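You operate a simulated robot arm through the tools that you are given. There is no shell and no other tool. Be economical: measure what you need, move in short steps, check, and stop when the job is done.

You run a simulated two-armed robot. Do the job below in one go: nothing can be reset, and whatever is moved stays where it is left.

TASK
Close the middle drawer of the print bench. Put the name sign labelled "Rohan" from the top of the big grey block on top of the green block and the name sign labelled "Wendy" on top of the box there. Put the bottle that says "yellow" from the top of the big grey block in the inside of the teal tray and the bottle marked "pink" on the top of the front wall-side table. Put the piece of clay on the top of the front wall-side table away in the top tray of the trolley. Fetch the yellow toy house from the top of the front wall-side table and set it on the grey paper pack there. Take the paper disc from the top of the front window-side table and put it on top of the white papers there. The order is free. Set down upright: name sign, bottle, toy house.

Only the result counts: the job must be done as asked and must still hold three seconds after the hand-in. Knocking over, shifting, dropping, spilling or breaking anything else fails it.

THE ROBOT
Two 7-joint arms with three-finger grippers on one trunk, on a base that drives. Base frame: it is fixed to the floor where the robot stands at the start and does not move with it; the origin is under the middle of the robot, x ahead of it, y to its left, z up. Lengths are in m, angles in rad, forces in N, time in s.
The left shoulder is at the start at [0.098, 0.154, 0.752], the right one opposite. With the tool pointing down near the work surface each hand reaches from about 0.1 to 0.62 m from the robot's upright axis, wherever it stands, measured 20 degrees to its own side. Places, roughly: box [-3.75, -1.5, 0.75]; green block (7x10x4 cm) [-3.9, -1.8, 0.8]; inside of the teal tray (28x16 cm) [-3.78, -3.9, 0.82]; middle drawer of the print bench [0.7, -0.1, 0.4]; name sign [-3.75, -1.5, 0.75]; paint bottle, tall bottle [-4, -1.75, 0.75]; paper disc (11x11x4 cm) [-4.4, 0.6, 0.7]; paper pack [-5.5, 0.25, 0.75]; papers (21x15x3 cm) [-4.7, 1, 0.8]; piece of clay (6x6x4 cm) [-4.7, 0, 0.8]; top of the front wall-side table [-5, 0.4, 0.7]; top tray of the trolley [-9, 4.3, 0.6]; toy house [-4.75, 0, 0.75]. Payload 2.69 kg a hand.
Tool frame (each hand has its own): the origin (TCP) lies between the finger pads and is the grasp point; the fingertips stand 0.029 m ahead of it; z points along the fingers, y is the line along which they close. Largest opening 0.12 m; the body of the gripper starts 0.078 m behind the TCP.
Orientation is that of the tool frame in the base frame, as a unit quaternion [x, y, z, w]. With the fingers straight down and closing along the base's y, the tool's x points along the base's -x, its y along +y and its z along -z.

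THE INTERFACE
- The arms move only by the tool play_rows. It takes "left_plan", "right_plan" or both (then of equal length, played together; a hand with none holds still); each is a list that holds one entry, the list of rows, each a list of 7 numbers: the shift along the base's x, y, z in units of 300 mm (1.0 is 300 mm), then the turn, a rotation vector about the base's x, y, z in units of 90 degrees (1.0 is 90 degrees), then the finger opening in cm, from 0 to 12. In form: [[[dx, dy, dz, ax, ay, az, jaw], ...]]. A call has 1 to 12 rows; each row is the pose to reach, as a shift and turn from the pose commanded when the call began. A call with a number of a shift or a turn outside -1 to 1 is refused whole. Rows are played at 5 a second. More than 0.05 m and 0.15 rad between two rows, or a gripper value outside its range, and nothing of the call is played. A pose out of reach is approached as far as the arm can. The call stops where the force on the tool passes 40 N (or 10 N more than at its start, if that is more) or the arm is blocked; 0.2 s more then pass. The fingers move at their own pace and stop on an object; they squeeze with about 35 N. The grip force told is the motor's: it shows also when the fingers shut on nothing. Time passes only in rows, and 0.2 s behind the last, so rows that repeat a pose let the fingers close. It gives the time, the measured TCP pose, the force on the tool (base axes), the opening and the grip force at its end, in the units of the frame above (readings bear some noise), with the torque about the TCP (base axes, N m) and any sound that the robot's microphone picked up.
- Cameras (640 x 400 px; columns grow to the right, rows downward): "scene" is now at [0.2292, -0.0084, 0.8804]; the picture's right is [-0.15, -0.99, 0.00], its down [-0.71, 0.10, -0.70] and it looks along [0.69, -0.10, -0.72] (base axes); focal length 252 px, centre (320, 200). "left" rides on the left gripper at [0.063, 0, -0.104] in its tool frame; the picture's right is [0.00, 1.00, 0.00], its down [-0.83, 0.00, -0.56] and it looks along [-0.56, 0.00, 0.83] (tool axes); focal length 275 px, centre (320, 200). "right" rides on the right gripper at [0.063, 0, -0.104] in its tool frame; the picture's right is [0.00, 1.00, 0.00], its down [-0.83, 0.00, -0.56] and it looks along [-0.56, 0.00, 0.83] (tool axes); focal length 275 px, centre (320, 200). There is no depth. A picture from a camera that has moved, and an enlarged one, comes with that camera's place and axes in the base frame and with its lens. The place of the scene camera against the robot may be out by one fixed shift of up to 0.012 m in any direction.
- snapshot(camera): a new picture of that camera. It takes no simulated time.
- slide_trunk(by): slides the trunk up (or, below 0, down) by that many m; the arms and the scene camera ride with it, the base frame stays. It gives what a move gives, with no picture.
- drive_base(legs): drives the robot by 1 to 6 legs, each [ahead, left, turn to the left] in m, m and rad, along the robot's own axes; the way and the turn of a leg run together, so that a leg with both is an arc; at most 1.5 m and 3.142 rad a leg. The arms and the cameras ride along, it lands a little off, and it stops where it bumps. It gives what a move gives.
- turn_head(pan, tilt): turns the head with the scene camera to pan (to the left, within 1.396 rad either way) and tilt (down, from -0.506 to 1.204), counted from straight ahead of the robot. It gives what a move gives.
- inspect(camera, box): a new picture of the part [left, top, right, bottom] of that camera's present view, enlarged. It takes no simulated time.
- close_job(): hands the job in; it is judged then, once.

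Go step by step. Nothing tells you exact positions but the pictures and the camera data: compare them with the known pose of the tool, close in by small moves and look again before you grip or let go. The budget is 217 turns and 212 pictures, counting those below and the enlarged ones. Unless the task says otherwise, let go and move clear before handing in, and close with one line.

The tools are called after "Request:" as name(argument=value, ...) on one line, values as JSON. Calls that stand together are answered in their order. play_rows: Moves the arms, as the interface text tells. Its arguments: {"type":"object","properties":{"left_plan":{"type":"array","items":{"type":"array","items":{"type":"array","items":{"type":"number"}}}},"right_plan":{"type":"array","items":{"type":"array","items":{"type":"array","items":{"type":"number"}}}}},"required":[]} The other tools are called the same way: slide_trunk (by) slides the trunk up or down; drive_base (legs) drives the base; turn_head (pan, tilt) turns the head that bears the scene camera; snapshot (camera) takes a picture; inspect (camera, box) takes an enlarged picture of a part of a camera's view; close_job () hands the job in.

At the start:

```text
time_s: 0.0
left_eef_pos: [0.4783, 0.2307, 0.5832]
left_ee_rot: [0.0, 1.0, 0.0, 0.0]
left_ft_force: [-0.7, 0.3, 0.4]
left_moment: [0.04, -0.01, 0.0]
left_width: 0.1198
left_finger_force: 0.0
right_eef_pos: [0.5276, -0.1983, 0.5879]
right_ee_rot: [-0.001, 1.0, 0.001, 0.002]
right_ft_force: [-0.9, 0.3, 0.6]
right_moment: [0.01, -0.01, 0.03]
right_width: 0.12
right_finger_force: 0.1
trunk travel left (down, up): [-0.125, 0.313]
robot x, y, heading: [0.0023, -0.0018, 0.004]
head pan, tilt: [-0.147, 0.798]
```

scene: 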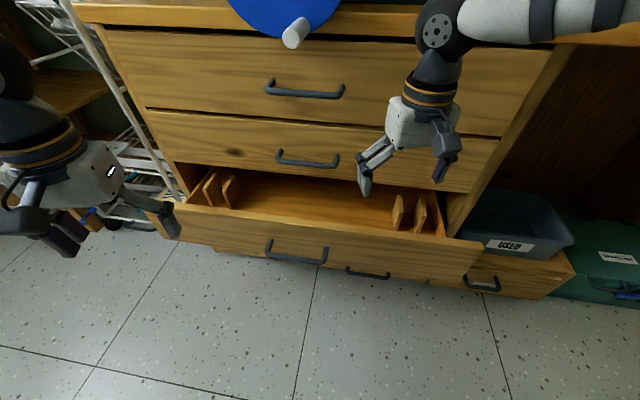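
right: 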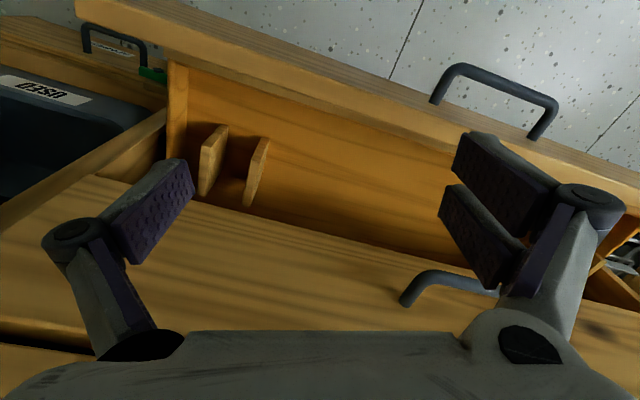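
left: 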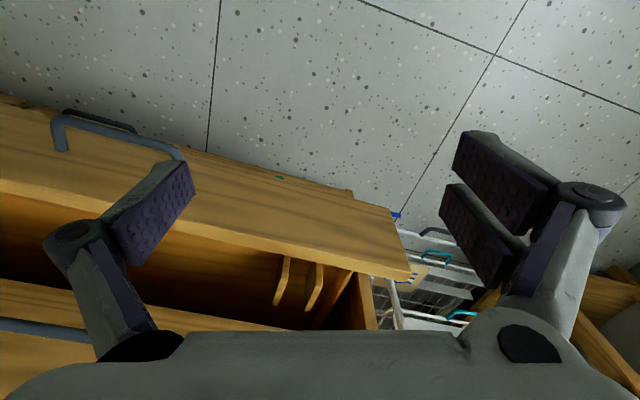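

The third (middle) drawer stands open and its front is turned about 0.3 rad. I tilt the closed left hand forward and bring it down in front of the drawer face, then check.

Request:
play_rows(left_plan=[[[0, 0, 0, -0.0124, -0.0826, -0.0214, 0], [0, 0, 0, -0.0248, -0.165, -0.0428, 0], [0, -0.02, -0.05, -0.037, -0.248, -0.064, 0], [0, -0.04, -0.12, -0.0495, -0.33, -0.0855, 0], [0, -0.08, -0.24, -0.062, -0.413, -0.107, 0], [0, -0.12, -0.36, -0.074, -0.496, -0.128, 0], [0, -0.16, -0.48, -0.087, -0.578, -0.15, 0], [-0.02, -0.187, -0.6, -0.099, -0.661, -0.171, 0], [-0.02, -0.187, -0.63, -0.099, -0.661, -0.171, 0]]])

Request:
snapshot(camera="scene")

Request:
snapshot(camera="left")

```text
time_s: 2.0
left_eef_pos: [0.4688, 0.1724, 0.3939]
left_ee_rot: [0.128, 0.857, -0.075, 0.494]
left_ft_force: [-0.3, 0.3, 0.3]
left_moment: [-0.01, 0.02, 0.0]
left_width: 0.0
left_finger_force: 28.5
right_eef_pos: [0.526, -0.1981, 0.588]
right_ee_rot: [0.0, 1.0, 0.0, 0.001]
right_ft_force: [-0.8, 0.3, -0.3]
right_moment: [0.02, 0.0, 0.0]
right_width: 0.1198
right_finger_force: 0.1
trunk travel left (down, up): [-0.125, 0.313]
robot x, y, heading: [-0.0005, 0.0015, -0.0]
head pan, tilt: [-0.147, 0.798]
```

```text
208 pictures are left
camera scene: at [0.2292, -0.0084, 0.8804], right [-0.15, -0.99, 0.0], down [-0.71, 0.1, -0.7], along [0.69, -0.1, -0.72], focal length 252 px, centre (320, 200)
```

scene: 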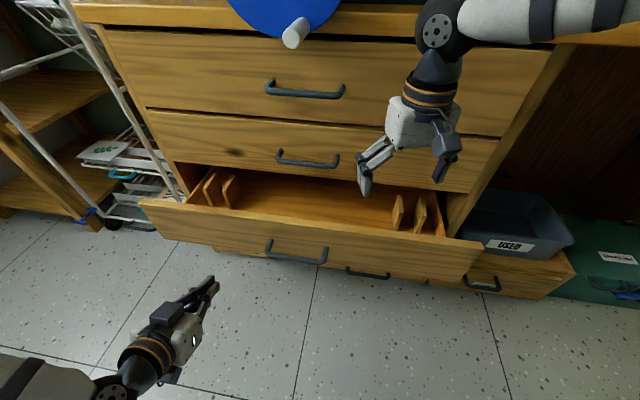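

```text
207 pictures are left
camera left: at [0.3542, 0.2085, 0.3914], right [0.29, 0.96, 0.0], down [-0.06, 0.02, 1.0], along [0.95, -0.29, 0.07], focal length 275 px, centre (320, 200)
```

left: 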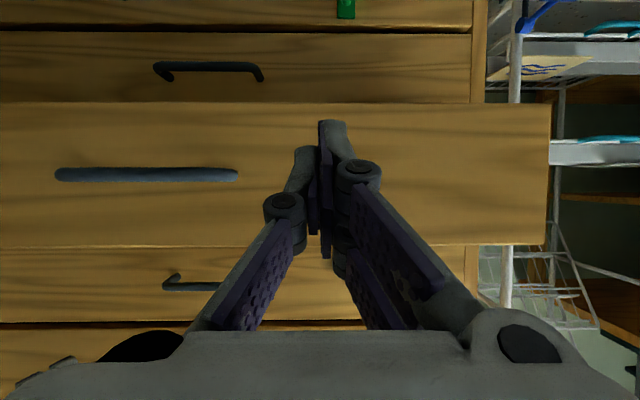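

The hand is square to the drawer face, left of the handle. I push straight in.

Request:
play_rows(left_plan=[[[0.08, -0.024, 0, 0, 0, 0, 0], [0.16, -0.048, 0, 0, 0, 0, 0], [0.24, -0.072, 0, 0, 0, 0, 0], [0.32, -0.097, 0, 0, 0, 0, 0], [0.4, -0.121, 0, 0, 0, 0, 0], [0.48, -0.145, 0, 0, 0, 0, 0], [0.56, -0.17, 0, 0, 0, 0, 0], [0.64, -0.194, 0, 0, 0, 0, 0], [0.7, -0.212, 0, 0, 0, 0, 0], [0.76, -0.23, 0, 0, 0, 0, 0], [0.82, -0.248, 0, 0, 0, 0, 0]]])

Request:
snapshot(camera="scene")

```text
time_s: 4.4
left_eef_pos: [0.7169, 0.0982, 0.3938]
left_ee_rot: [0.127, 0.856, -0.074, 0.495]
left_ft_force: [-0.6, -0.1, -0.3]
left_moment: [-0.01, 0.0, 0.0]
left_width: 0.0
left_finger_force: 28.3
right_eef_pos: [0.5261, -0.1978, 0.5882]
right_ee_rot: [0.0, 1.0, 0.0, 0.001]
right_ft_force: [-0.2, 0.6, 0.4]
right_moment: [0.02, 0.01, -0.03]
right_width: 0.1202
right_finger_force: 0.0
trunk travel left (down, up): [-0.125, 0.313]
robot x, y, heading: [-0.0004, 0.0027, -0.001]
head pan, tilt: [-0.147, 0.798]
```

```text
206 pictures are left
camera scene: at [0.2292, -0.0084, 0.8804], right [-0.15, -0.99, 0.0], down [-0.71, 0.1, -0.7], along [0.69, -0.1, -0.72], focal length 252 px, centre (320, 200)
```

scene: 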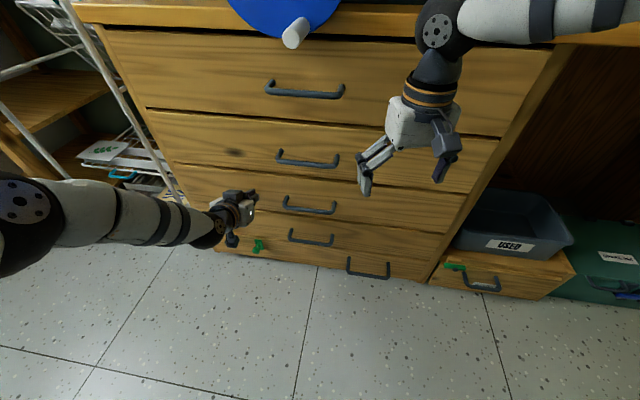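

The drawer looks nearly shut; I push on until it resists.

Request:
play_rows(left_plan=[[[0.032, -0.01, 0, 0, 0, 0, 0], [0.064, -0.02, 0, 0, 0, 0, 0], [0.096, -0.029, 0, 0, 0, 0, 0], [0.128, -0.039, 0, 0, 0, 0, 0], [0.16, -0.048, 0, 0, 0, 0, 0]]])

Request:
snapshot(camera="left")

Request:
inspect(camera="scene", box=[120, 80, 520, 300])

```text
time_s: 4.8
left_eef_pos: [0.718, 0.0989, 0.3906]
left_ee_rot: [0.128, 0.859, -0.074, 0.489]
left_ft_force: [-15.8, 3.5, 6.3]
left_moment: [-0.06, -0.27, -0.01]
left_width: 0.0
left_finger_force: 28.8
right_eef_pos: [0.5271, -0.1962, 0.5898]
right_ee_rot: [-0.002, 1.0, 0.001, 0.001]
right_ft_force: [0.8, -0.4, 0.0]
right_moment: [0.02, -0.01, 0.02]
right_width: 0.1201
right_finger_force: 0.1
trunk travel left (down, up): [-0.125, 0.313]
robot x, y, heading: [-0.0006, 0.0027, 0.003]
head pan, tilt: [-0.147, 0.798]
stopped in row 1 (left hand): the force on the tool passed its limit at 54 N (the readings are from after the stop); the commanded pose is now the measured one
```

```text
205 pictures are left
camera left: at [0.6017, 0.1346, 0.389], right [0.29, 0.96, 0.0], down [-0.05, 0.01, 1.0], along [0.95, -0.29, 0.06], focal length 275 px, centre (320, 200)
```

left: 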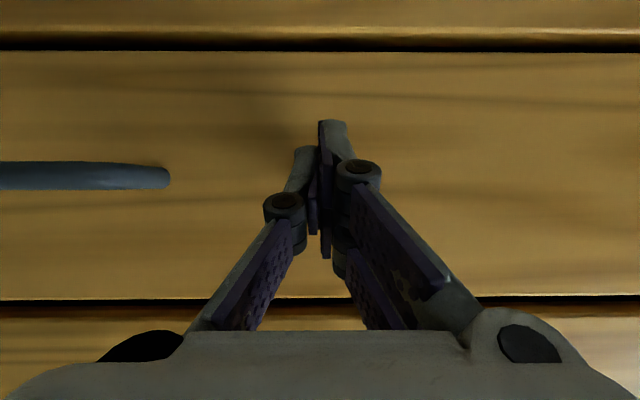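

```text
1.60 times, centred on (320, 190) of scene
camera zoom: at [0.2276, -0.0077, 0.8806], right [-0.14, -0.99, 0.0], down [-0.71, 0.1, -0.7], along [0.69, -0.1, -0.71], focal length 404 px, centre (320, 216)
```

zoom: 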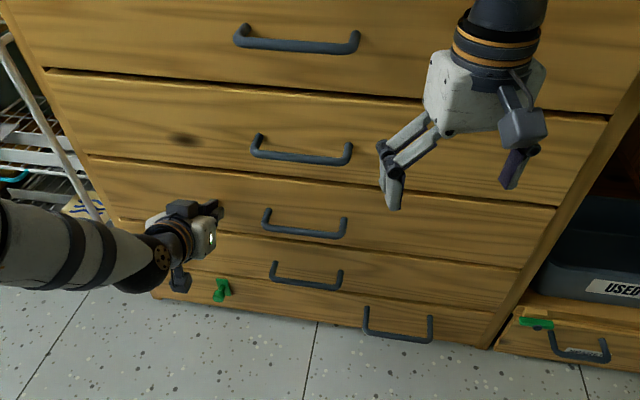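

The drawer hit its stop, so it is closed. I back both hands off and bring the left one upright again in a compact pose.

Request:
play_rows(left_plan=[[[-0.08, 0.024, 0, 0, 0, 0, 0], [-0.2, 0.06, 0, 0, 0, 0, 0], [-0.34, 0.11, 0, 0, 0, 0, 0], [-0.48, 0.15, 0.0, 0, 0, 0, 0], [-0.62, 0.2, 0.06, 0.0124, 0.0826, 0.0214, 0], [-0.76, 0.23, 0.14, 0.0248, 0.165, 0.0428, 2], [-0.85, 0.26, 0.26, 0.037, 0.248, 0.064, 4], [-0.95, 0.3, 0.38, 0.0495, 0.33, 0.0855, 6], [-1, 0.33, 0.5, 0.062, 0.413, 0.107, 8], [-1, 0.36, 0.6, 0.074, 0.496, 0.128, 10], [-1, 0.36, 0.7, 0.087, 0.578, 0.15, 12], [-1, 0.36, 0.75, 0.099, 0.661, 0.171, 12]]], right_plan=[[[0, 0, 0.08, 0, 0, 0, 12], [0, 0, 0.1, 0, 0, 0, 12], [-0.05, 0, 0.1, 0, 0, 0, 12], [-0.1, 0, 0.1, 0, 0, 0, 12], [-0.2, 0, 0.1, 0, 0, 0, 12], [-0.3, 0, 0.1, 0, 0, 0, 12], [-0.35, 0, 0.1, 0, 0, 0, 12], [-0.4, 0, 0.1, 0, 0, 0, 12], [-0.45, 0, 0.1, 0, 0, 0, 12], [-0.5, 0, 0.1, 0, 0, 0, 12], [-0.55, 0, 0.1, 0, 0, 0, 12], [-0.55, 0, 0.1, 0, 0, 0, 12]]])

Request:
drive_base(legs=[[-0.3, 0, 0], [0, 0, 1.57], [0, 0, 1.57]])

Request:
turn_head(pan=0, tilt=0.25)

Request:
snapshot(camera="scene")

```text
time_s: 7.4
left_eef_pos: [0.4187, 0.2067, 0.6165]
left_ee_rot: [0.0, 1.0, -0.001, -0.005]
left_ft_force: [-0.4, 0.0, 0.2]
left_moment: [-0.01, -0.01, 0.0]
left_width: 0.1198
left_finger_force: 0.1
right_eef_pos: [0.361, -0.1967, 0.6173]
right_ee_rot: [-0.001, 1.0, 0.001, 0.001]
right_ft_force: [0.2, 0.2, 0.6]
right_moment: [-0.01, 0.01, -0.02]
right_width: 0.1199
right_finger_force: 0.1
trunk travel left (down, up): [-0.125, 0.313]
robot x, y, heading: [-0.0025, 0.0036, 0.001]
head pan, tilt: [-0.147, 0.798]
```

```text
time_s: 12.2
left_eef_pos: [-0.2704, 0.4643, 0.6123]
left_ee_rot: [-0.506, 0.862, 0.003, -0.013]
left_ft_force: [-0.2, -0.5, 0.4]
left_moment: [-0.02, 0.03, 0.01]
left_width: 0.12
left_finger_force: 0.1
right_eef_pos: [0.0533, 0.2302, 0.6165]
right_ee_rot: [-0.518, 0.856, 0.001, -0.001]
right_ft_force: [0.2, 0.6, 0.1]
right_moment: [-0.02, 0.0, -0.02]
right_width: 0.12
right_finger_force: 0.2
trunk travel left (down, up): [-0.125, 0.313]
robot x, y, heading: [-0.2902, 0.0019, 1.09]
head pan, tilt: [-0.147, 0.798]
stopped in leg 2: the robot was blocked; the commanded pose is now the measured one
```

```text
time_s: 13.2
left_eef_pos: [-0.2723, 0.4631, 0.6125]
left_ee_rot: [-0.507, 0.862, 0.004, -0.015]
left_ft_force: [-0.2, 0.5, -0.1]
left_moment: [-0.01, -0.02, 0.0]
left_width: 0.1199
left_finger_force: 0.1
right_eef_pos: [0.0537, 0.2316, 0.6143]
right_ee_rot: [-0.518, 0.855, 0.001, -0.004]
right_ft_force: [0.1, 0.2, -0.1]
right_moment: [-0.02, -0.04, 0.01]
right_width: 0.12
right_finger_force: 0.1
trunk travel left (down, up): [-0.125, 0.313]
robot x, y, heading: [-0.2912, -0.0013, 1.095]
head pan, tilt: [0.0, 0.25]
```

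```text
203 pictures are left
camera scene: at [-0.1707, 0.2169, 0.9278], right [0.89, -0.46, -0.01], down [-0.12, -0.22, -0.97], along [0.44, 0.86, -0.25], focal length 252 px, centre (320, 200)
```

scene: 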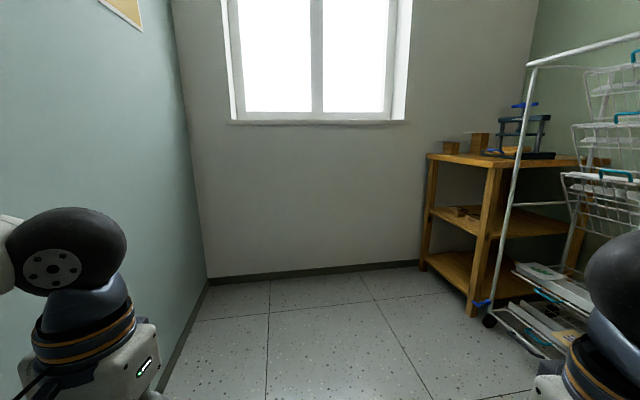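

Something, probably the wall on the left, blocked the turn. I turn the other way in pieces and look.

Request:
drive_base(legs=[[0, 0, -1.1], [0.1, 0, 0]])

Request:
turn_head(pan=1.39, tilt=0.45)

Request:
snapshot(camera="scene")

Request:
turn_head(pan=-1.39, tilt=0.45)

Request:
snapshot(camera="scene")

```text
time_s: 17.1
left_eef_pos: [0.2267, 0.1969, 0.6136]
left_ee_rot: [0.015, 1.0, 0.006, -0.008]
left_ft_force: [-1.3, 0.4, 0.1]
left_moment: [-0.05, 0.03, 0.06]
left_width: 0.1201
left_finger_force: 0.0
right_eef_pos: [0.1668, -0.1986, 0.6173]
right_ee_rot: [0.003, 1.0, 0.0, 0.001]
right_ft_force: [-0.6, 0.2, 1.0]
right_moment: [-0.01, -0.01, -0.03]
right_width: 0.1203
right_finger_force: 0.0
trunk travel left (down, up): [-0.125, 0.313]
robot x, y, heading: [-0.1928, -0.0001, -0.002]
head pan, tilt: [0.0, 0.25]
```

```text
time_s: 18.6
left_eef_pos: [0.2259, 0.1991, 0.6127]
left_ee_rot: [0.015, 1.0, 0.007, -0.008]
left_ft_force: [-0.6, 0.1, 0.2]
left_moment: [0.0, 0.02, 0.01]
left_width: 0.1198
left_finger_force: 0.0
right_eef_pos: [0.1677, -0.1971, 0.6184]
right_ee_rot: [0.003, 1.0, 0.0, 0.001]
right_ft_force: [0.1, -0.7, 0.2]
right_moment: [0.0, 0.0, 0.0]
right_width: 0.1198
right_finger_force: 0.0
trunk travel left (down, up): [-0.125, 0.313]
robot x, y, heading: [-0.1941, -0.0004, -0.008]
head pan, tilt: [1.389, 0.45]
```

```text
202 pictures are left
camera scene: at [-0.0267, 0.0931, 0.9107], right [0.98, -0.19, 0.0], down [-0.08, -0.43, -0.9], along [0.17, 0.88, -0.44], focal length 252 px, centre (320, 200)
```

scene: 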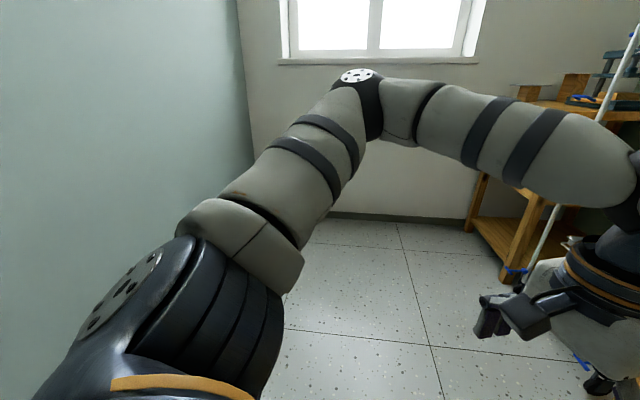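

```text
time_s: 21.1
left_eef_pos: [0.2262, 0.199, 0.6139]
left_ee_rot: [0.015, 1.0, 0.006, -0.007]
left_ft_force: [0.0, 0.3, 0.6]
left_moment: [0.05, 0.0, -0.02]
left_width: 0.1198
left_finger_force: 0.0
right_eef_pos: [0.1668, -0.1983, 0.6183]
right_ee_rot: [0.003, 1.0, 0.001, 0.001]
right_ft_force: [-0.4, 0.4, -0.2]
right_moment: [-0.03, 0.01, 0.02]
right_width: 0.1199
right_finger_force: 0.0
trunk travel left (down, up): [-0.125, 0.313]
robot x, y, heading: [-0.1936, -0.001, -0.005]
head pan, tilt: [-1.389, 0.45]
```

```text
201 pictures are left
camera scene: at [-0.0276, -0.0877, 0.9107], right [-0.98, -0.18, 0.0], down [-0.08, 0.43, -0.9], along [0.16, -0.89, -0.44], focal length 252 px, centre (320, 200)
```

scene: 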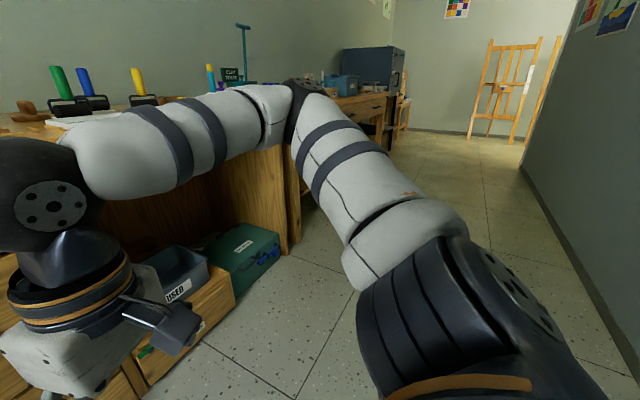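

I'm in an aisle between the bench and a partition wall; it opens further along −y. I centre myself, turn right along the aisle and look.

Request:
drive_base(legs=[[0.1, 0, 0], [0, 0, -1.0], [0, 0, -0.86]])

Request:
turn_head(pan=0, tilt=0.3)

Request:
snapshot(camera="scene")

```text
time_s: 27.0
left_eef_pos: [-0.021, -0.4596, 0.6135]
left_ee_rot: [0.809, 0.588, 0.01, 0.001]
left_ft_force: [-0.5, -0.1, 0.4]
left_moment: [0.02, 0.03, 0.01]
left_width: 0.1199
left_finger_force: 0.1
right_eef_pos: [-0.3861, -0.2897, 0.6174]
right_ee_rot: [0.802, 0.597, -0.001, 0.0]
right_ft_force: [-0.5, 0.2, 0.4]
right_moment: [0.0, 0.01, 0.01]
right_width: 0.1197
right_finger_force: 0.1
trunk travel left (down, up): [-0.125, 0.313]
robot x, y, heading: [-0.0952, 0.0005, -1.859]
head pan, tilt: [-1.389, 0.45]
```

```text
time_s: 28.5
left_eef_pos: [-0.0217, -0.4589, 0.6135]
left_ee_rot: [0.81, 0.587, 0.01, 0.001]
left_ft_force: [-0.4, -0.1, -0.5]
left_moment: [-0.02, 0.03, 0.02]
left_width: 0.1199
left_finger_force: 0.0
right_eef_pos: [-0.3862, -0.2896, 0.6176]
right_ee_rot: [0.803, 0.597, -0.001, 0.001]
right_ft_force: [-0.2, -0.2, 0.1]
right_moment: [0.0, 0.0, -0.02]
right_width: 0.12
right_finger_force: 0.1
trunk travel left (down, up): [-0.125, 0.313]
robot x, y, heading: [-0.0941, 0.0024, -1.859]
head pan, tilt: [0.0, 0.3]
```

```text
200 pictures are left
camera scene: at [-0.1576, -0.2255, 0.9246], right [-0.96, 0.29, 0.0], down [0.09, 0.28, -0.96], along [-0.28, -0.91, -0.3], focal length 252 px, centre (320, 200)
```

scene: 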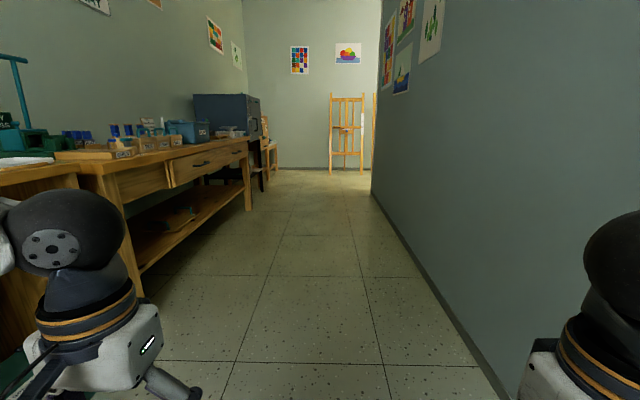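

The aisle is clear and the wall ends about 3.5 m ahead. I drive down it and look right.

Request:
drive_base(legs=[[1.3, 0.12, 0], [1.3, 0, 0], [0.9, 0, 0]])

Request:
turn_head(pan=-0.9, tilt=0.3)

Request:
snapshot(camera="scene")

```text
time_s: 45.5
left_eef_pos: [-0.9231, -3.8384, 0.6136]
left_ee_rot: [0.812, 0.583, 0.01, 0.0]
left_ft_force: [0.0, -0.1, -0.2]
left_moment: [-0.02, 0.03, 0.02]
left_width: 0.1197
left_finger_force: 0.1
right_eef_pos: [-1.2861, -3.6661, 0.6179]
right_ee_rot: [0.805, 0.593, 0.0, 0.001]
right_ft_force: [-1.0, -0.1, -0.2]
right_moment: [-0.03, -0.01, 0.0]
right_width: 0.1202
right_finger_force: 0.1
trunk travel left (down, up): [-0.125, 0.313]
robot x, y, heading: [-0.9917, -3.3794, -1.87]
head pan, tilt: [0.0, 0.3]
```

```text
time_s: 46.7
left_eef_pos: [-0.9236, -3.8385, 0.6119]
left_ee_rot: [0.813, 0.583, 0.009, 0.0]
left_ft_force: [0.6, -0.1, -0.1]
left_moment: [-0.03, -0.01, -0.03]
left_width: 0.12
left_finger_force: 0.2
right_eef_pos: [-1.2855, -3.6663, 0.6175]
right_ee_rot: [0.805, 0.593, 0.0, 0.001]
right_ft_force: [-0.1, 0.0, 0.8]
right_moment: [0.0, 0.01, 0.02]
right_width: 0.1199
right_finger_force: 0.0
trunk travel left (down, up): [-0.125, 0.313]
robot x, y, heading: [-0.9954, -3.378, -1.871]
head pan, tilt: [-0.901, 0.3]
```

```text
199 pictures are left
camera scene: at [-1.1167, -3.5485, 0.9246], right [-0.36, 0.93, 0.0], down [0.28, 0.11, -0.96], along [-0.89, -0.35, -0.3], focal length 252 px, centre (320, 200)
```

scene: 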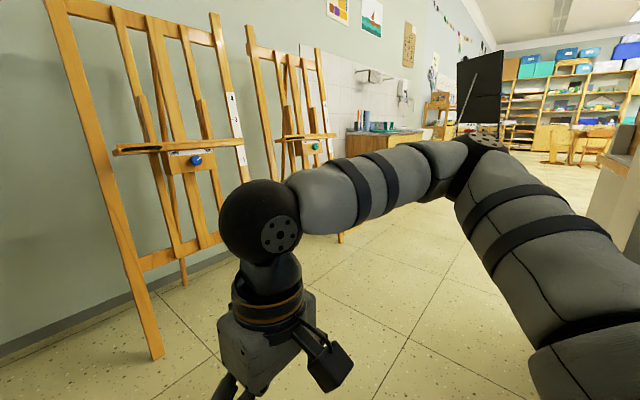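

Easels line the wall on the left and the partition ends on the right, leaving about a 1.1 m gap. I turn into it and look ahead.

Request:
drive_base(legs=[[0.2, 0, 0], [0, 0, -0.8], [0, 0, -0.765], [0, 0.4, 0]])

Request:
turn_head(pan=0, tilt=0.35)

Request:
snapshot(camera="scene")

```text
time_s: 55.6
left_eef_pos: [-1.6284, -4.0147, 0.6118]
left_ee_rot: [0.987, -0.163, 0.007, 0.007]
left_ft_force: [0.3, -0.5, -1.0]
left_moment: [0.0, -0.02, -0.01]
left_width: 0.1203
left_finger_force: 0.1
right_eef_pos: [-1.454, -3.6514, 0.6185]
right_ee_rot: [0.988, -0.152, -0.002, 0.0]
right_ft_force: [0.3, -0.2, -0.4]
right_moment: [-0.03, 0.0, 0.01]
right_width: 0.1199
right_finger_force: 0.0
trunk travel left (down, up): [-0.125, 0.313]
robot x, y, heading: [-1.1669, -3.9501, 2.842]
head pan, tilt: [-0.901, 0.3]
```

```text
time_s: 56.9
left_eef_pos: [-1.6271, -4.0152, 0.6131]
left_ee_rot: [0.987, -0.163, 0.007, 0.007]
left_ft_force: [0.5, 0.2, 0.6]
left_moment: [0.0, -0.01, -0.02]
left_width: 0.1202
left_finger_force: 0.0
right_eef_pos: [-1.4547, -3.6527, 0.6184]
right_ee_rot: [0.988, -0.152, -0.001, 0.0]
right_ft_force: [0.2, 0.1, 0.0]
right_moment: [-0.01, -0.01, 0.01]
right_width: 0.12
right_finger_force: 0.1
trunk travel left (down, up): [-0.125, 0.313]
robot x, y, heading: [-1.1707, -3.9508, 2.837]
head pan, tilt: [0.0, 0.351]
```

```text
198 pictures are left
camera scene: at [-1.3915, -3.8737, 0.9199], right [0.3, 0.95, 0.0], down [0.33, -0.1, -0.94], along [-0.9, 0.28, -0.34], focal length 252 px, centre (320, 200)
```

scene: 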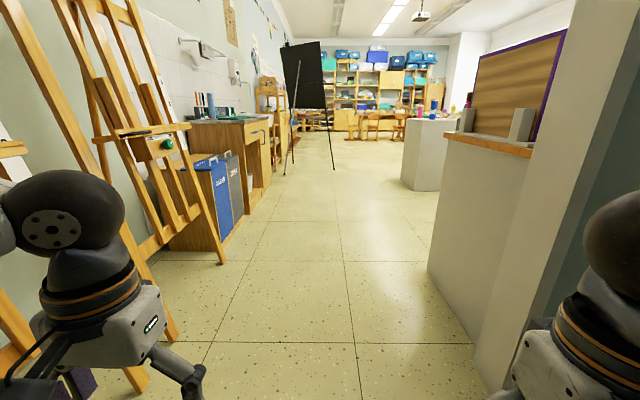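

I can now see the grey block ahead right, the sink counter with the teal tray at left, and a half-wall. The gap is about ±0.6 m around me, so I drive through.

Request:
drive_base(legs=[[0.9, 0, 0], [0.9, 0, 0]])

Request:
turn_head(pan=-0.7, tilt=0.3)

Request:
snapshot(camera="scene")

Request:
turn_head(pan=0.5, tilt=0.3)

Request:
snapshot(camera="scene")

```text
time_s: 66.0
left_eef_pos: [-3.3559, -3.4739, 0.613]
left_ee_rot: [0.986, -0.164, 0.006, 0.007]
left_ft_force: [0.3, -0.1, 0.3]
left_moment: [-0.03, 0.0, 0.01]
left_width: 0.12
left_finger_force: 0.0
right_eef_pos: [-3.1817, -3.1118, 0.6182]
right_ee_rot: [0.988, -0.151, -0.001, 0.0]
right_ft_force: [0.2, -0.7, 0.3]
right_moment: [-0.02, 0.0, 0.02]
right_width: 0.1201
right_finger_force: 0.1
trunk travel left (down, up): [-0.125, 0.313]
robot x, y, heading: [-2.8957, -3.4072, 2.839]
head pan, tilt: [0.0, 0.351]
```

```text
time_s: 67.0
left_eef_pos: [-3.3548, -3.4726, 0.6129]
left_ee_rot: [0.986, -0.164, 0.007, 0.008]
left_ft_force: [-0.2, -1.1, 0.4]
left_moment: [0.01, 0.02, -0.01]
left_width: 0.1201
left_finger_force: 0.1
right_eef_pos: [-3.1813, -3.1121, 0.6192]
right_ee_rot: [0.988, -0.152, -0.002, -0.001]
right_ft_force: [0.0, -0.4, 0.4]
right_moment: [0.0, 0.0, 0.0]
right_width: 0.12
right_finger_force: 0.1
trunk travel left (down, up): [-0.125, 0.313]
robot x, y, heading: [-2.8973, -3.411, 2.835]
head pan, tilt: [-0.7, 0.3]
```

```text
197 pictures are left
camera scene: at [-3.0802, -3.2819, 0.9246], right [0.84, 0.54, 0.0], down [0.16, -0.25, -0.96], along [-0.51, 0.81, -0.3], focal length 252 px, centre (320, 200)
```

scene: 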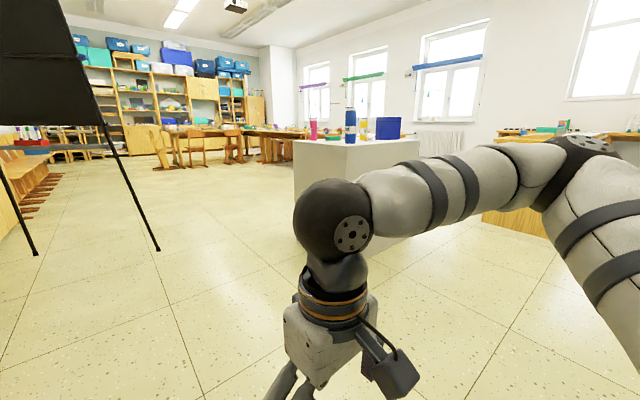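

```text
time_s: 68.4
left_eef_pos: [-3.3544, -3.4731, 0.6136]
left_ee_rot: [0.986, -0.164, 0.006, 0.009]
left_ft_force: [-0.2, 0.4, 0.6]
left_moment: [0.03, 0.01, -0.02]
left_width: 0.1201
left_finger_force: 0.0
right_eef_pos: [-3.1823, -3.1117, 0.6186]
right_ee_rot: [0.988, -0.152, -0.001, 0.0]
right_ft_force: [0.5, 0.6, 0.1]
right_moment: [0.0, 0.0, -0.02]
right_width: 0.1202
right_finger_force: 0.1
trunk travel left (down, up): [-0.125, 0.313]
robot x, y, heading: [-2.8951, -3.4085, 2.832]
head pan, tilt: [0.499, 0.3]
```

```text
196 pictures are left
camera scene: at [-3.1217, -3.3787, 0.9246], right [-0.19, 0.98, 0.0], down [0.29, 0.06, -0.96], along [-0.94, -0.18, -0.3], focal length 252 px, centre (320, 200)
```

scene: 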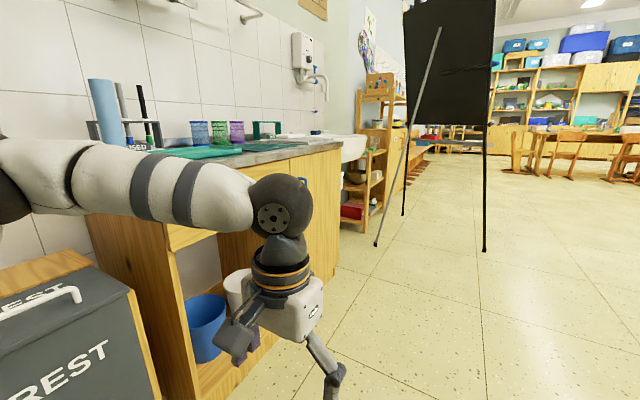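

The grey block carries bottles and a box. I turn to it, approach to about a metre and raise the trunk.

Request:
drive_base(legs=[[0, 0, -0.73], [0.75, 0, 0]])

Request:
slide_trunk(by=0.25)

Request:
turn_head(pan=0, tilt=0.5)

Request:
snapshot(camera="scene")

```text
time_s: 74.4
left_eef_pos: [-3.6677, -2.515, 0.6132]
left_ee_rot: [0.865, -0.502, 0.004, 0.01]
left_ft_force: [-0.6, -0.1, -0.5]
left_moment: [-0.03, 0.03, 0.03]
left_width: 0.1202
left_finger_force: 0.1
right_eef_pos: [-3.2983, -2.3584, 0.6182]
right_ee_rot: [0.871, -0.492, -0.002, -0.001]
right_ft_force: [0.1, 0.4, 0.1]
right_moment: [-0.04, 0.0, 0.01]
right_width: 0.12
right_finger_force: 0.1
trunk travel left (down, up): [-0.125, 0.313]
robot x, y, heading: [-3.2831, -2.769, 2.114]
head pan, tilt: [0.499, 0.3]
```

```text
time_s: 77.0
left_eef_pos: [-3.6681, -2.5145, 0.8626]
left_ee_rot: [0.865, -0.502, 0.004, 0.01]
left_ft_force: [-0.6, 0.9, 0.5]
left_moment: [-0.03, -0.02, 0.05]
left_width: 0.1199
left_finger_force: 0.1
right_eef_pos: [-3.2993, -2.3575, 0.867]
right_ee_rot: [0.871, -0.492, 0.0, -0.001]
right_ft_force: [0.0, 0.2, 0.4]
right_moment: [-0.02, -0.01, 0.01]
right_width: 0.12
right_finger_force: 0.1
trunk travel left (down, up): [-0.375, 0.063]
robot x, y, heading: [-3.2788, -2.7663, 2.115]
head pan, tilt: [0.499, 0.3]
```

```text
time_s: 77.9
left_eef_pos: [-3.6673, -2.5139, 0.8616]
left_ee_rot: [0.865, -0.502, 0.004, 0.01]
left_ft_force: [-0.1, -1.0, 0.0]
left_moment: [0.0, -0.02, 0.0]
left_width: 0.1202
left_finger_force: 0.1
right_eef_pos: [-3.2987, -2.3596, 0.8693]
right_ee_rot: [0.871, -0.491, -0.001, -0.001]
right_ft_force: [0.1, 0.5, 0.6]
right_moment: [-0.02, 0.03, -0.06]
right_width: 0.1198
right_finger_force: 0.0
trunk travel left (down, up): [-0.375, 0.063]
robot x, y, heading: [-3.2756, -2.7702, 2.115]
head pan, tilt: [0.0, 0.499]
```

```text
195 pictures are left
camera scene: at [-3.3556, -2.6331, 1.1737], right [0.86, 0.52, 0.0], down [0.25, -0.41, -0.88], along [-0.45, 0.75, -0.48], focal length 252 px, centre (320, 200)
```

scene: 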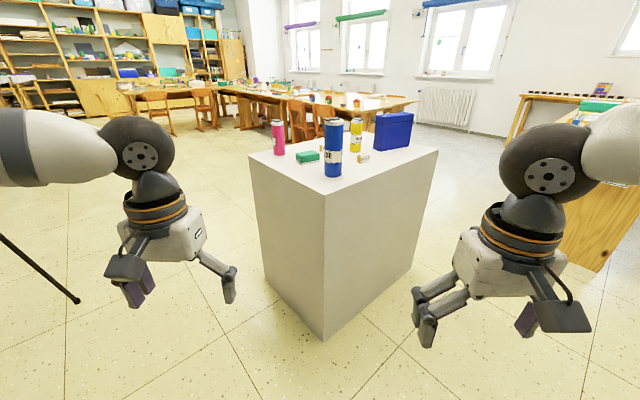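

Request:
inspect(camera="scene", box=[240, 90, 450, 221])

```text
3.05 times, centred on (345, 156) of scene
camera zoom: at [-3.3556, -2.6331, 1.1737], right [0.86, 0.52, 0.0], down [0.25, -0.41, -0.88], along [-0.45, 0.75, -0.48], focal length 769 px, centre (244, 336)
```

zoom: 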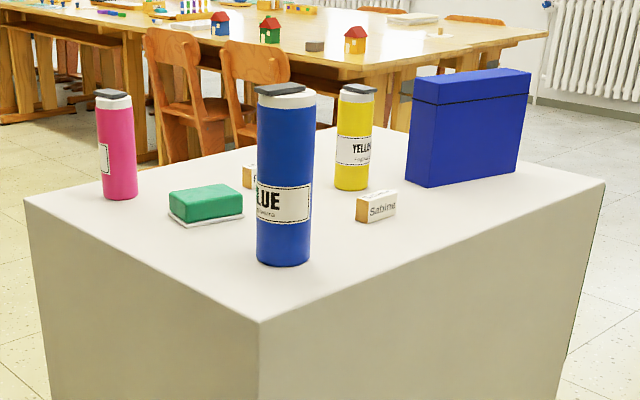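

From here I see pink, blue and yellow bottles, the green block, a blue box, a "Sabine" sign and another sign half hidden. I go round to the block's east side to read the others.

Request:
drive_base(legs=[[0, -0.75, 0], [0.65, 0, 0], [0, 0, 0.73]])

Request:
turn_head(pan=0, tilt=0.55)

Request:
snapshot(camera="scene")

```text
time_s: 89.3
left_eef_pos: [-3.4246, -1.8853, 0.8621]
left_ee_rot: [0.987, -0.163, 0.006, 0.008]
left_ft_force: [0.0, -0.5, -0.2]
left_moment: [0.0, -0.03, -0.02]
left_width: 0.1199
left_finger_force: 0.0
right_eef_pos: [-3.2518, -1.5232, 0.8682]
right_ee_rot: [0.989, -0.151, -0.002, -0.001]
right_ft_force: [0.8, -0.6, 0.5]
right_moment: [0.0, 0.03, -0.01]
right_width: 0.12
right_finger_force: 0.1
trunk travel left (down, up): [-0.375, 0.063]
robot x, y, heading: [-2.9632, -1.82, 2.845]
head pan, tilt: [0.0, 0.499]
```

```text
time_s: 90.0
left_eef_pos: [-3.4245, -1.8846, 0.8625]
left_ee_rot: [0.987, -0.162, 0.007, 0.008]
left_ft_force: [0.2, -0.7, -0.4]
left_moment: [0.0, -0.02, -0.02]
left_width: 0.1202
left_finger_force: 0.1
right_eef_pos: [-3.2516, -1.5237, 0.8678]
right_ee_rot: [0.989, -0.151, -0.002, -0.001]
right_ft_force: [-0.1, 0.1, 0.5]
right_moment: [-0.02, -0.01, 0.0]
right_width: 0.12
right_finger_force: 0.1
trunk travel left (down, up): [-0.375, 0.063]
robot x, y, heading: [-2.9621, -1.8163, 2.841]
head pan, tilt: [0.0, 0.55]
```

```text
193 pictures are left
camera scene: at [-3.1076, -1.769, 1.1692], right [0.3, 0.95, 0.0], down [0.5, -0.16, -0.85], along [-0.81, 0.25, -0.52], focal length 252 px, centre (320, 200)
```

scene: 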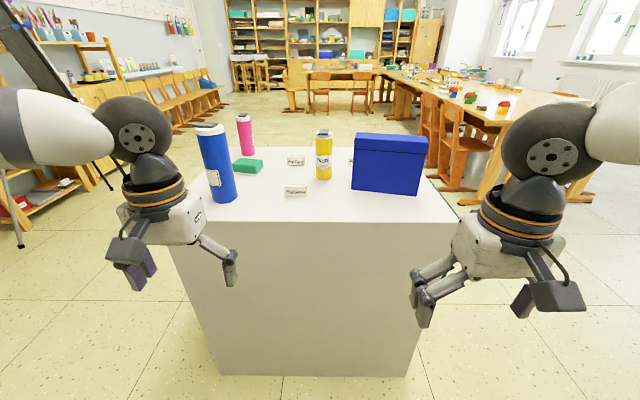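

Request:
inspect(camera="scene", box=[190, 105, 440, 225])

Request:
inspect(camera="scene", box=[270, 140, 370, 203])

```text
2.56 times, centred on (315, 165) of scene
camera zoom: at [-3.1076, -1.769, 1.1692], right [0.3, 0.95, 0.0], down [0.5, -0.16, -0.85], along [-0.81, 0.25, -0.52], focal length 646 px, centre (333, 290)
```

zoom: 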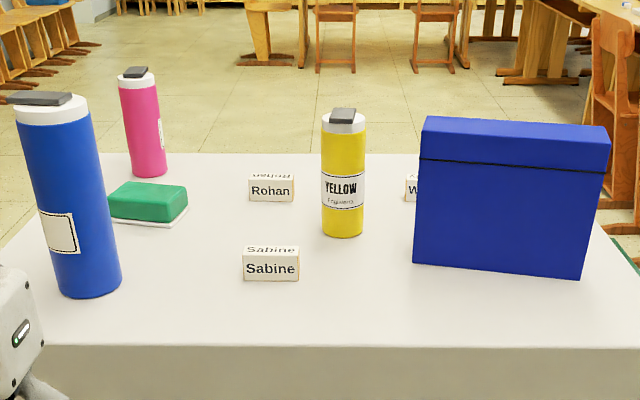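

```text
6.35 times, centred on (320, 172) of scene
camera zoom: at [-3.1076, -1.769, 1.1692], right [0.3, 0.95, 0.0], down [0.5, -0.16, -0.85], along [-0.81, 0.25, -0.52], focal length 1602 px, centre (320, 381)
```

zoom: 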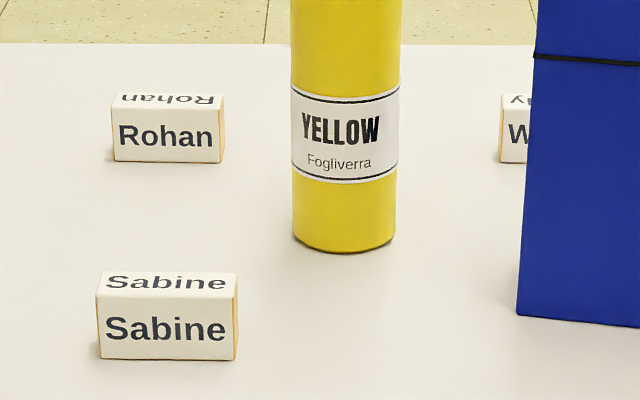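

I can read Rohan, Sabine and YELLOW; Wendy peeks out behind the box. The west side would reach everything, so I check the ways round to it.

Request:
turn_head(pan=-0.45, tilt=0.45)

Request:
snapshot(camera="scene")

```text
time_s: 90.8
left_eef_pos: [-3.4248, -1.8846, 0.8623]
left_ee_rot: [0.987, -0.163, 0.006, 0.008]
left_ft_force: [-0.3, -0.2, 0.6]
left_moment: [-0.01, 0.03, 0.01]
left_width: 0.1201
left_finger_force: 0.1
right_eef_pos: [-3.2522, -1.5227, 0.868]
right_ee_rot: [0.989, -0.15, -0.001, -0.001]
right_ft_force: [-0.2, 0.2, 0.5]
right_moment: [0.0, 0.01, -0.01]
right_width: 0.12
right_finger_force: 0.1
trunk travel left (down, up): [-0.375, 0.063]
robot x, y, heading: [-2.9642, -1.8179, 2.837]
head pan, tilt: [-0.45, 0.45]
```

```text
190 pictures are left
camera scene: at [-3.089, -1.733, 1.1782], right [0.68, 0.73, 0.0], down [0.32, -0.3, -0.9], along [-0.66, 0.62, -0.44], focal length 252 px, centre (320, 200)
```

scene: 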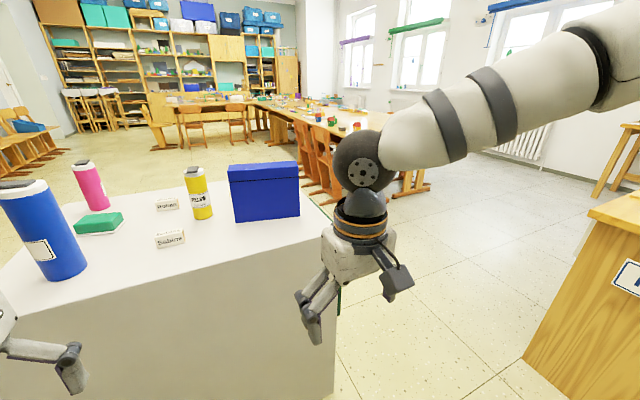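

The north side is too tight, so I go by the south gap between the block and the easel. I stretch the hands forward to draw the elbows in and line up with the gap.

Request:
play_rows(left_plan=[[[-0.08, 0.025, 0, 0, 0, 0, 12], [-0.16, 0.05, 0, 0, 0, 0, 12], [-0.24, 0.075, 0, 0, 0, 0, 12], [-0.318, 0.098, 0, 0, 0, 0, 12]]], right_plan=[[[-0.12, 0.037, 0, 0, 0, 0, 12], [-0.24, 0.074, 0, 0, 0, 0, 12], [-0.36, 0.111, 0, 0, 0, 0, 12], [-0.478, 0.148, 0, 0, 0, 0, 12]]])

Request:
drive_base(legs=[[0, 1.13, 0], [0.8, 0, 0], [0, 0, -0.53]])

Request:
turn_head(pan=0, tilt=0.6)

Request:
snapshot(camera="scene")

Request:
turn_head(pan=0.9, tilt=0.6)

Request:
snapshot(camera="scene")

```text
time_s: 91.8
left_eef_pos: [-3.5198, -1.8556, 0.8641]
left_ee_rot: [0.987, -0.163, 0.007, 0.008]
left_ft_force: [0.4, 0.1, 0.0]
left_moment: [0.0, 0.01, 0.01]
left_width: 0.1199
left_finger_force: 0.1
right_eef_pos: [-3.3948, -1.4785, 0.8692]
right_ee_rot: [0.989, -0.15, -0.001, -0.001]
right_ft_force: [-0.5, -0.3, -0.1]
right_moment: [0.03, 0.01, 0.03]
right_width: 0.1201
right_finger_force: 0.1
trunk travel left (down, up): [-0.375, 0.063]
robot x, y, heading: [-2.9658, -1.8183, 2.843]
head pan, tilt: [-0.45, 0.45]
```

```text
time_s: 106.2
left_eef_pos: [-4.5627, -2.3992, 0.8633]
left_ee_rot: [0.908, -0.419, 0.005, 0.009]
left_ft_force: [-0.3, -0.1, -0.2]
left_moment: [-0.02, -0.02, 0.03]
left_width: 0.1202
left_finger_force: 0.0
right_eef_pos: [-4.2627, -2.1383, 0.8684]
right_ee_rot: [0.913, -0.408, -0.002, 0.0]
right_ft_force: [1.0, 0.1, -0.8]
right_moment: [0.01, 0.0, 0.02]
right_width: 0.1197
right_finger_force: 0.0
trunk travel left (down, up): [-0.375, 0.063]
robot x, y, heading: [-4.0706, -2.6499, 2.302]
head pan, tilt: [-0.45, 0.45]
```

```text
time_s: 107.1
left_eef_pos: [-4.5618, -2.4002, 0.8644]
left_ee_rot: [0.908, -0.419, 0.004, 0.009]
left_ft_force: [-0.3, -0.3, 0.8]
left_moment: [-0.02, -0.02, 0.0]
left_width: 0.1198
left_finger_force: 0.0
right_eef_pos: [-4.2625, -2.1401, 0.8682]
right_ee_rot: [0.914, -0.406, -0.001, 0.0]
right_ft_force: [0.0, 0.0, 0.1]
right_moment: [0.02, -0.01, -0.01]
right_width: 0.12
right_finger_force: 0.2
trunk travel left (down, up): [-0.375, 0.063]
robot x, y, heading: [-4.0674, -2.6501, 2.299]
head pan, tilt: [0.0, 0.6]
```

```text
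189 pictures are left
camera scene: at [-4.165, -2.5346, 1.1647], right [0.74, 0.67, 0.0], down [0.38, -0.42, -0.83], along [-0.55, 0.61, -0.56], focal length 252 px, centre (320, 200)
```

scene: 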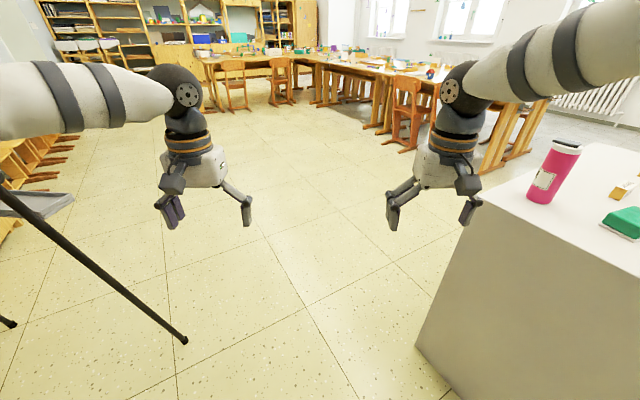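

```text
time_s: 108.3
left_eef_pos: [-4.5624, -2.4009, 0.8643]
left_ee_rot: [0.908, -0.418, 0.004, 0.01]
left_ft_force: [0.2, -0.1, -0.5]
left_moment: [-0.02, 0.01, 0.03]
left_width: 0.12
left_finger_force: 0.1
right_eef_pos: [-4.2618, -2.1392, 0.8676]
right_ee_rot: [0.914, -0.407, -0.001, -0.001]
right_ft_force: [0.5, 1.3, 0.9]
right_moment: [-0.02, -0.03, -0.02]
right_width: 0.1199
right_finger_force: 0.0
trunk travel left (down, up): [-0.375, 0.063]
robot x, y, heading: [-4.0722, -2.6526, 2.304]
head pan, tilt: [0.901, 0.6]
```

```text
188 pictures are left
camera scene: at [-4.1942, -2.6058, 1.1646], right [-0.06, 1.0, 0.0], down [0.56, 0.03, -0.83], along [-0.82, -0.05, -0.56], focal length 252 px, centre (320, 200)
```

scene: 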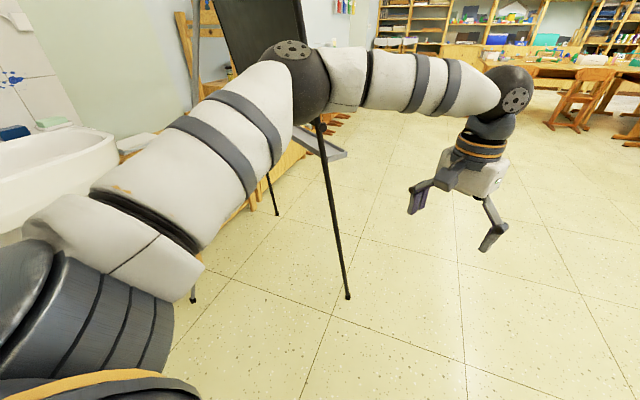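

The leg and block corner are where I thought; the gap is about 1.03 m. I centre myself in it, drive through, then turn to face the block's west side.

Request:
drive_base(legs=[[0.15, 0.08, 0], [0.6, 0, 0], [0.5, 0, 0], [0, 0, -1.3], [0, 0, -1.29]])

Request:
turn_head(pan=0, tilt=0.7)

Request:
snapshot(camera="scene")

```text
time_s: 121.6
left_eef_pos: [-4.4054, -1.7318, 0.8632]
left_ee_rot: [0.147, 0.989, 0.009, -0.006]
left_ft_force: [-0.4, 0.3, -0.3]
left_moment: [-0.02, 0.02, 0.0]
left_width: 0.1201
left_finger_force: 0.1
right_eef_pos: [-4.519, -2.1133, 0.8678]
right_ee_rot: [0.135, 0.991, 0.001, 0.001]
right_ft_force: [-0.1, 0.3, -0.3]
right_moment: [0.02, 0.0, 0.01]
right_width: 0.1198
right_finger_force: 0.1
trunk travel left (down, up): [-0.375, 0.063]
robot x, y, heading: [-4.9596, -1.7842, -0.273]
head pan, tilt: [0.901, 0.6]
```

```text
time_s: 122.8
left_eef_pos: [-4.4057, -1.7298, 0.864]
left_ee_rot: [0.147, 0.989, 0.008, -0.007]
left_ft_force: [-0.7, -0.9, -0.9]
left_moment: [-0.02, 0.03, 0.0]
left_width: 0.1202
left_finger_force: 0.1
right_eef_pos: [-4.5194, -2.1126, 0.8679]
right_ee_rot: [0.135, 0.991, 0.0, 0.002]
right_ft_force: [-0.2, 0.2, 0.6]
right_moment: [0.0, -0.04, 0.0]
right_width: 0.1199
right_finger_force: 0.0
trunk travel left (down, up): [-0.375, 0.063]
robot x, y, heading: [-4.9631, -1.7845, -0.269]
head pan, tilt: [0.0, 0.7]
```

```text
187 pictures are left
camera scene: at [-4.8116, -1.8221, 1.156], right [-0.27, -0.96, 0.0], down [-0.62, 0.17, -0.77], along [0.74, -0.2, -0.64], focal length 252 px, centre (320, 200)
```

scene: 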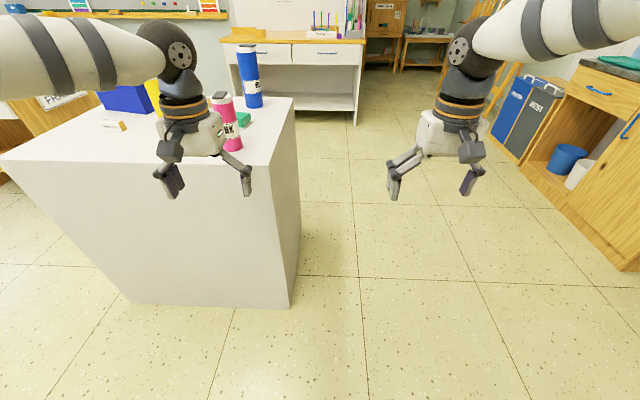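

I'm on the west side with everything within view. I raise and retract the hands, then move in beside the block.

Request:
play_rows(left_plan=[[[0, 0, 0.12, 0, 0, 0, 12], [-0.1, 0.03, 0.24, 0, 0, 0, 12], [-0.2, 0.06, 0.36, 0, 0, 0, 12], [-0.3, 0.09, 0.48, 0, 0, 0, 12], [-0.42, 0.12, 0.55, 0, 0, 0, 12], [-0.54, 0.15, 0.6, 0, 0, 0, 12], [-0.643, 0.178, 0.6, 0, 0, 0, 12]]], right_plan=[[[0, 0, 0.12, 0, 0, 0, 12], [-0.06, 0.02, 0.24, 0, 0, 0, 12], [-0.12, 0.03, 0.36, 0, 0, 0, 12], [-0.2, 0.05, 0.48, 0, 0, 0, 12], [-0.27, 0.07, 0.55, 0, 0, 0, 12], [-0.33, 0.09, 0.6, 0, 0, 0, 12], [-0.386, 0.107, 0.6, 0, 0, 0, 12]]])

Request:
drive_base(legs=[[0, 0.52, 0], [0.2, 0, 0]])

Request:
turn_head(pan=0, tilt=0.8)

Request:
snapshot(camera="scene")

```text
time_s: 124.4
left_eef_pos: [-4.6002, -1.6766, 1.0435]
left_ee_rot: [0.147, 0.989, 0.008, -0.007]
left_ft_force: [-0.9, -0.8, -0.6]
left_moment: [0.0, -0.01, -0.01]
left_width: 0.12
left_finger_force: 0.0
right_eef_pos: [-4.6363, -2.0805, 1.0484]
right_ee_rot: [0.135, 0.991, 0.0, 0.003]
right_ft_force: [-0.2, 0.0, 0.1]
right_moment: [0.02, -0.01, 0.02]
right_width: 0.1202
right_finger_force: 0.1
trunk travel left (down, up): [-0.375, 0.063]
robot x, y, heading: [-4.96, -1.7842, -0.276]
head pan, tilt: [0.0, 0.7]
```

```text
time_s: 130.1
left_eef_pos: [-4.2681, -1.2306, 1.0433]
left_ee_rot: [0.148, 0.989, 0.008, -0.007]
left_ft_force: [-1.0, -0.4, -0.9]
left_moment: [0.03, 0.03, 0.01]
left_width: 0.1203
left_finger_force: 0.0
right_eef_pos: [-4.3051, -1.6328, 1.0476]
right_ee_rot: [0.136, 0.991, 0.0, 0.0]
right_ft_force: [0.3, 0.8, 1.0]
right_moment: [0.02, -0.01, 0.01]
right_width: 0.12
right_finger_force: 0.0
trunk travel left (down, up): [-0.375, 0.063]
robot x, y, heading: [-4.6289, -1.3363, -0.275]
head pan, tilt: [0.0, 0.7]
```

```text
time_s: 130.8
left_eef_pos: [-4.2684, -1.2298, 1.0427]
left_ee_rot: [0.149, 0.989, 0.008, -0.007]
left_ft_force: [0.3, -0.1, 0.1]
left_moment: [0.02, 0.0, 0.0]
left_width: 0.1202
left_finger_force: 0.1
right_eef_pos: [-4.3055, -1.6341, 1.0485]
right_ee_rot: [0.136, 0.991, 0.0, 0.001]
right_ft_force: [-1.0, 0.1, -0.3]
right_moment: [-0.05, 0.0, 0.0]
right_width: 0.1199
right_finger_force: 0.0
trunk travel left (down, up): [-0.375, 0.063]
robot x, y, heading: [-4.6274, -1.3327, -0.271]
head pan, tilt: [0.0, 0.799]
```

```text
186 pictures are left
camera scene: at [-4.4851, -1.3726, 1.1478], right [-0.27, -0.96, 0.0], down [-0.69, 0.19, -0.7], along [0.67, -0.19, -0.72], focal length 252 px, centre (320, 200)
```

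scene: 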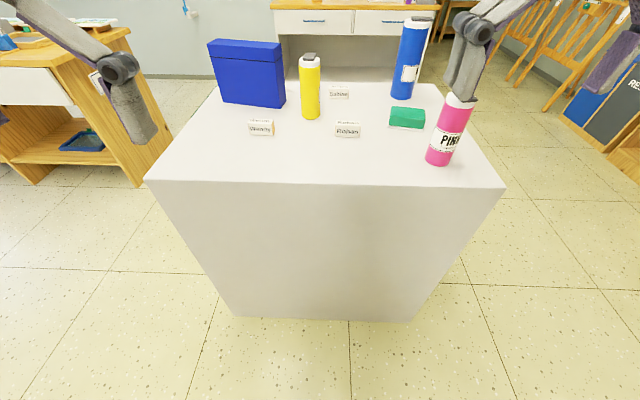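

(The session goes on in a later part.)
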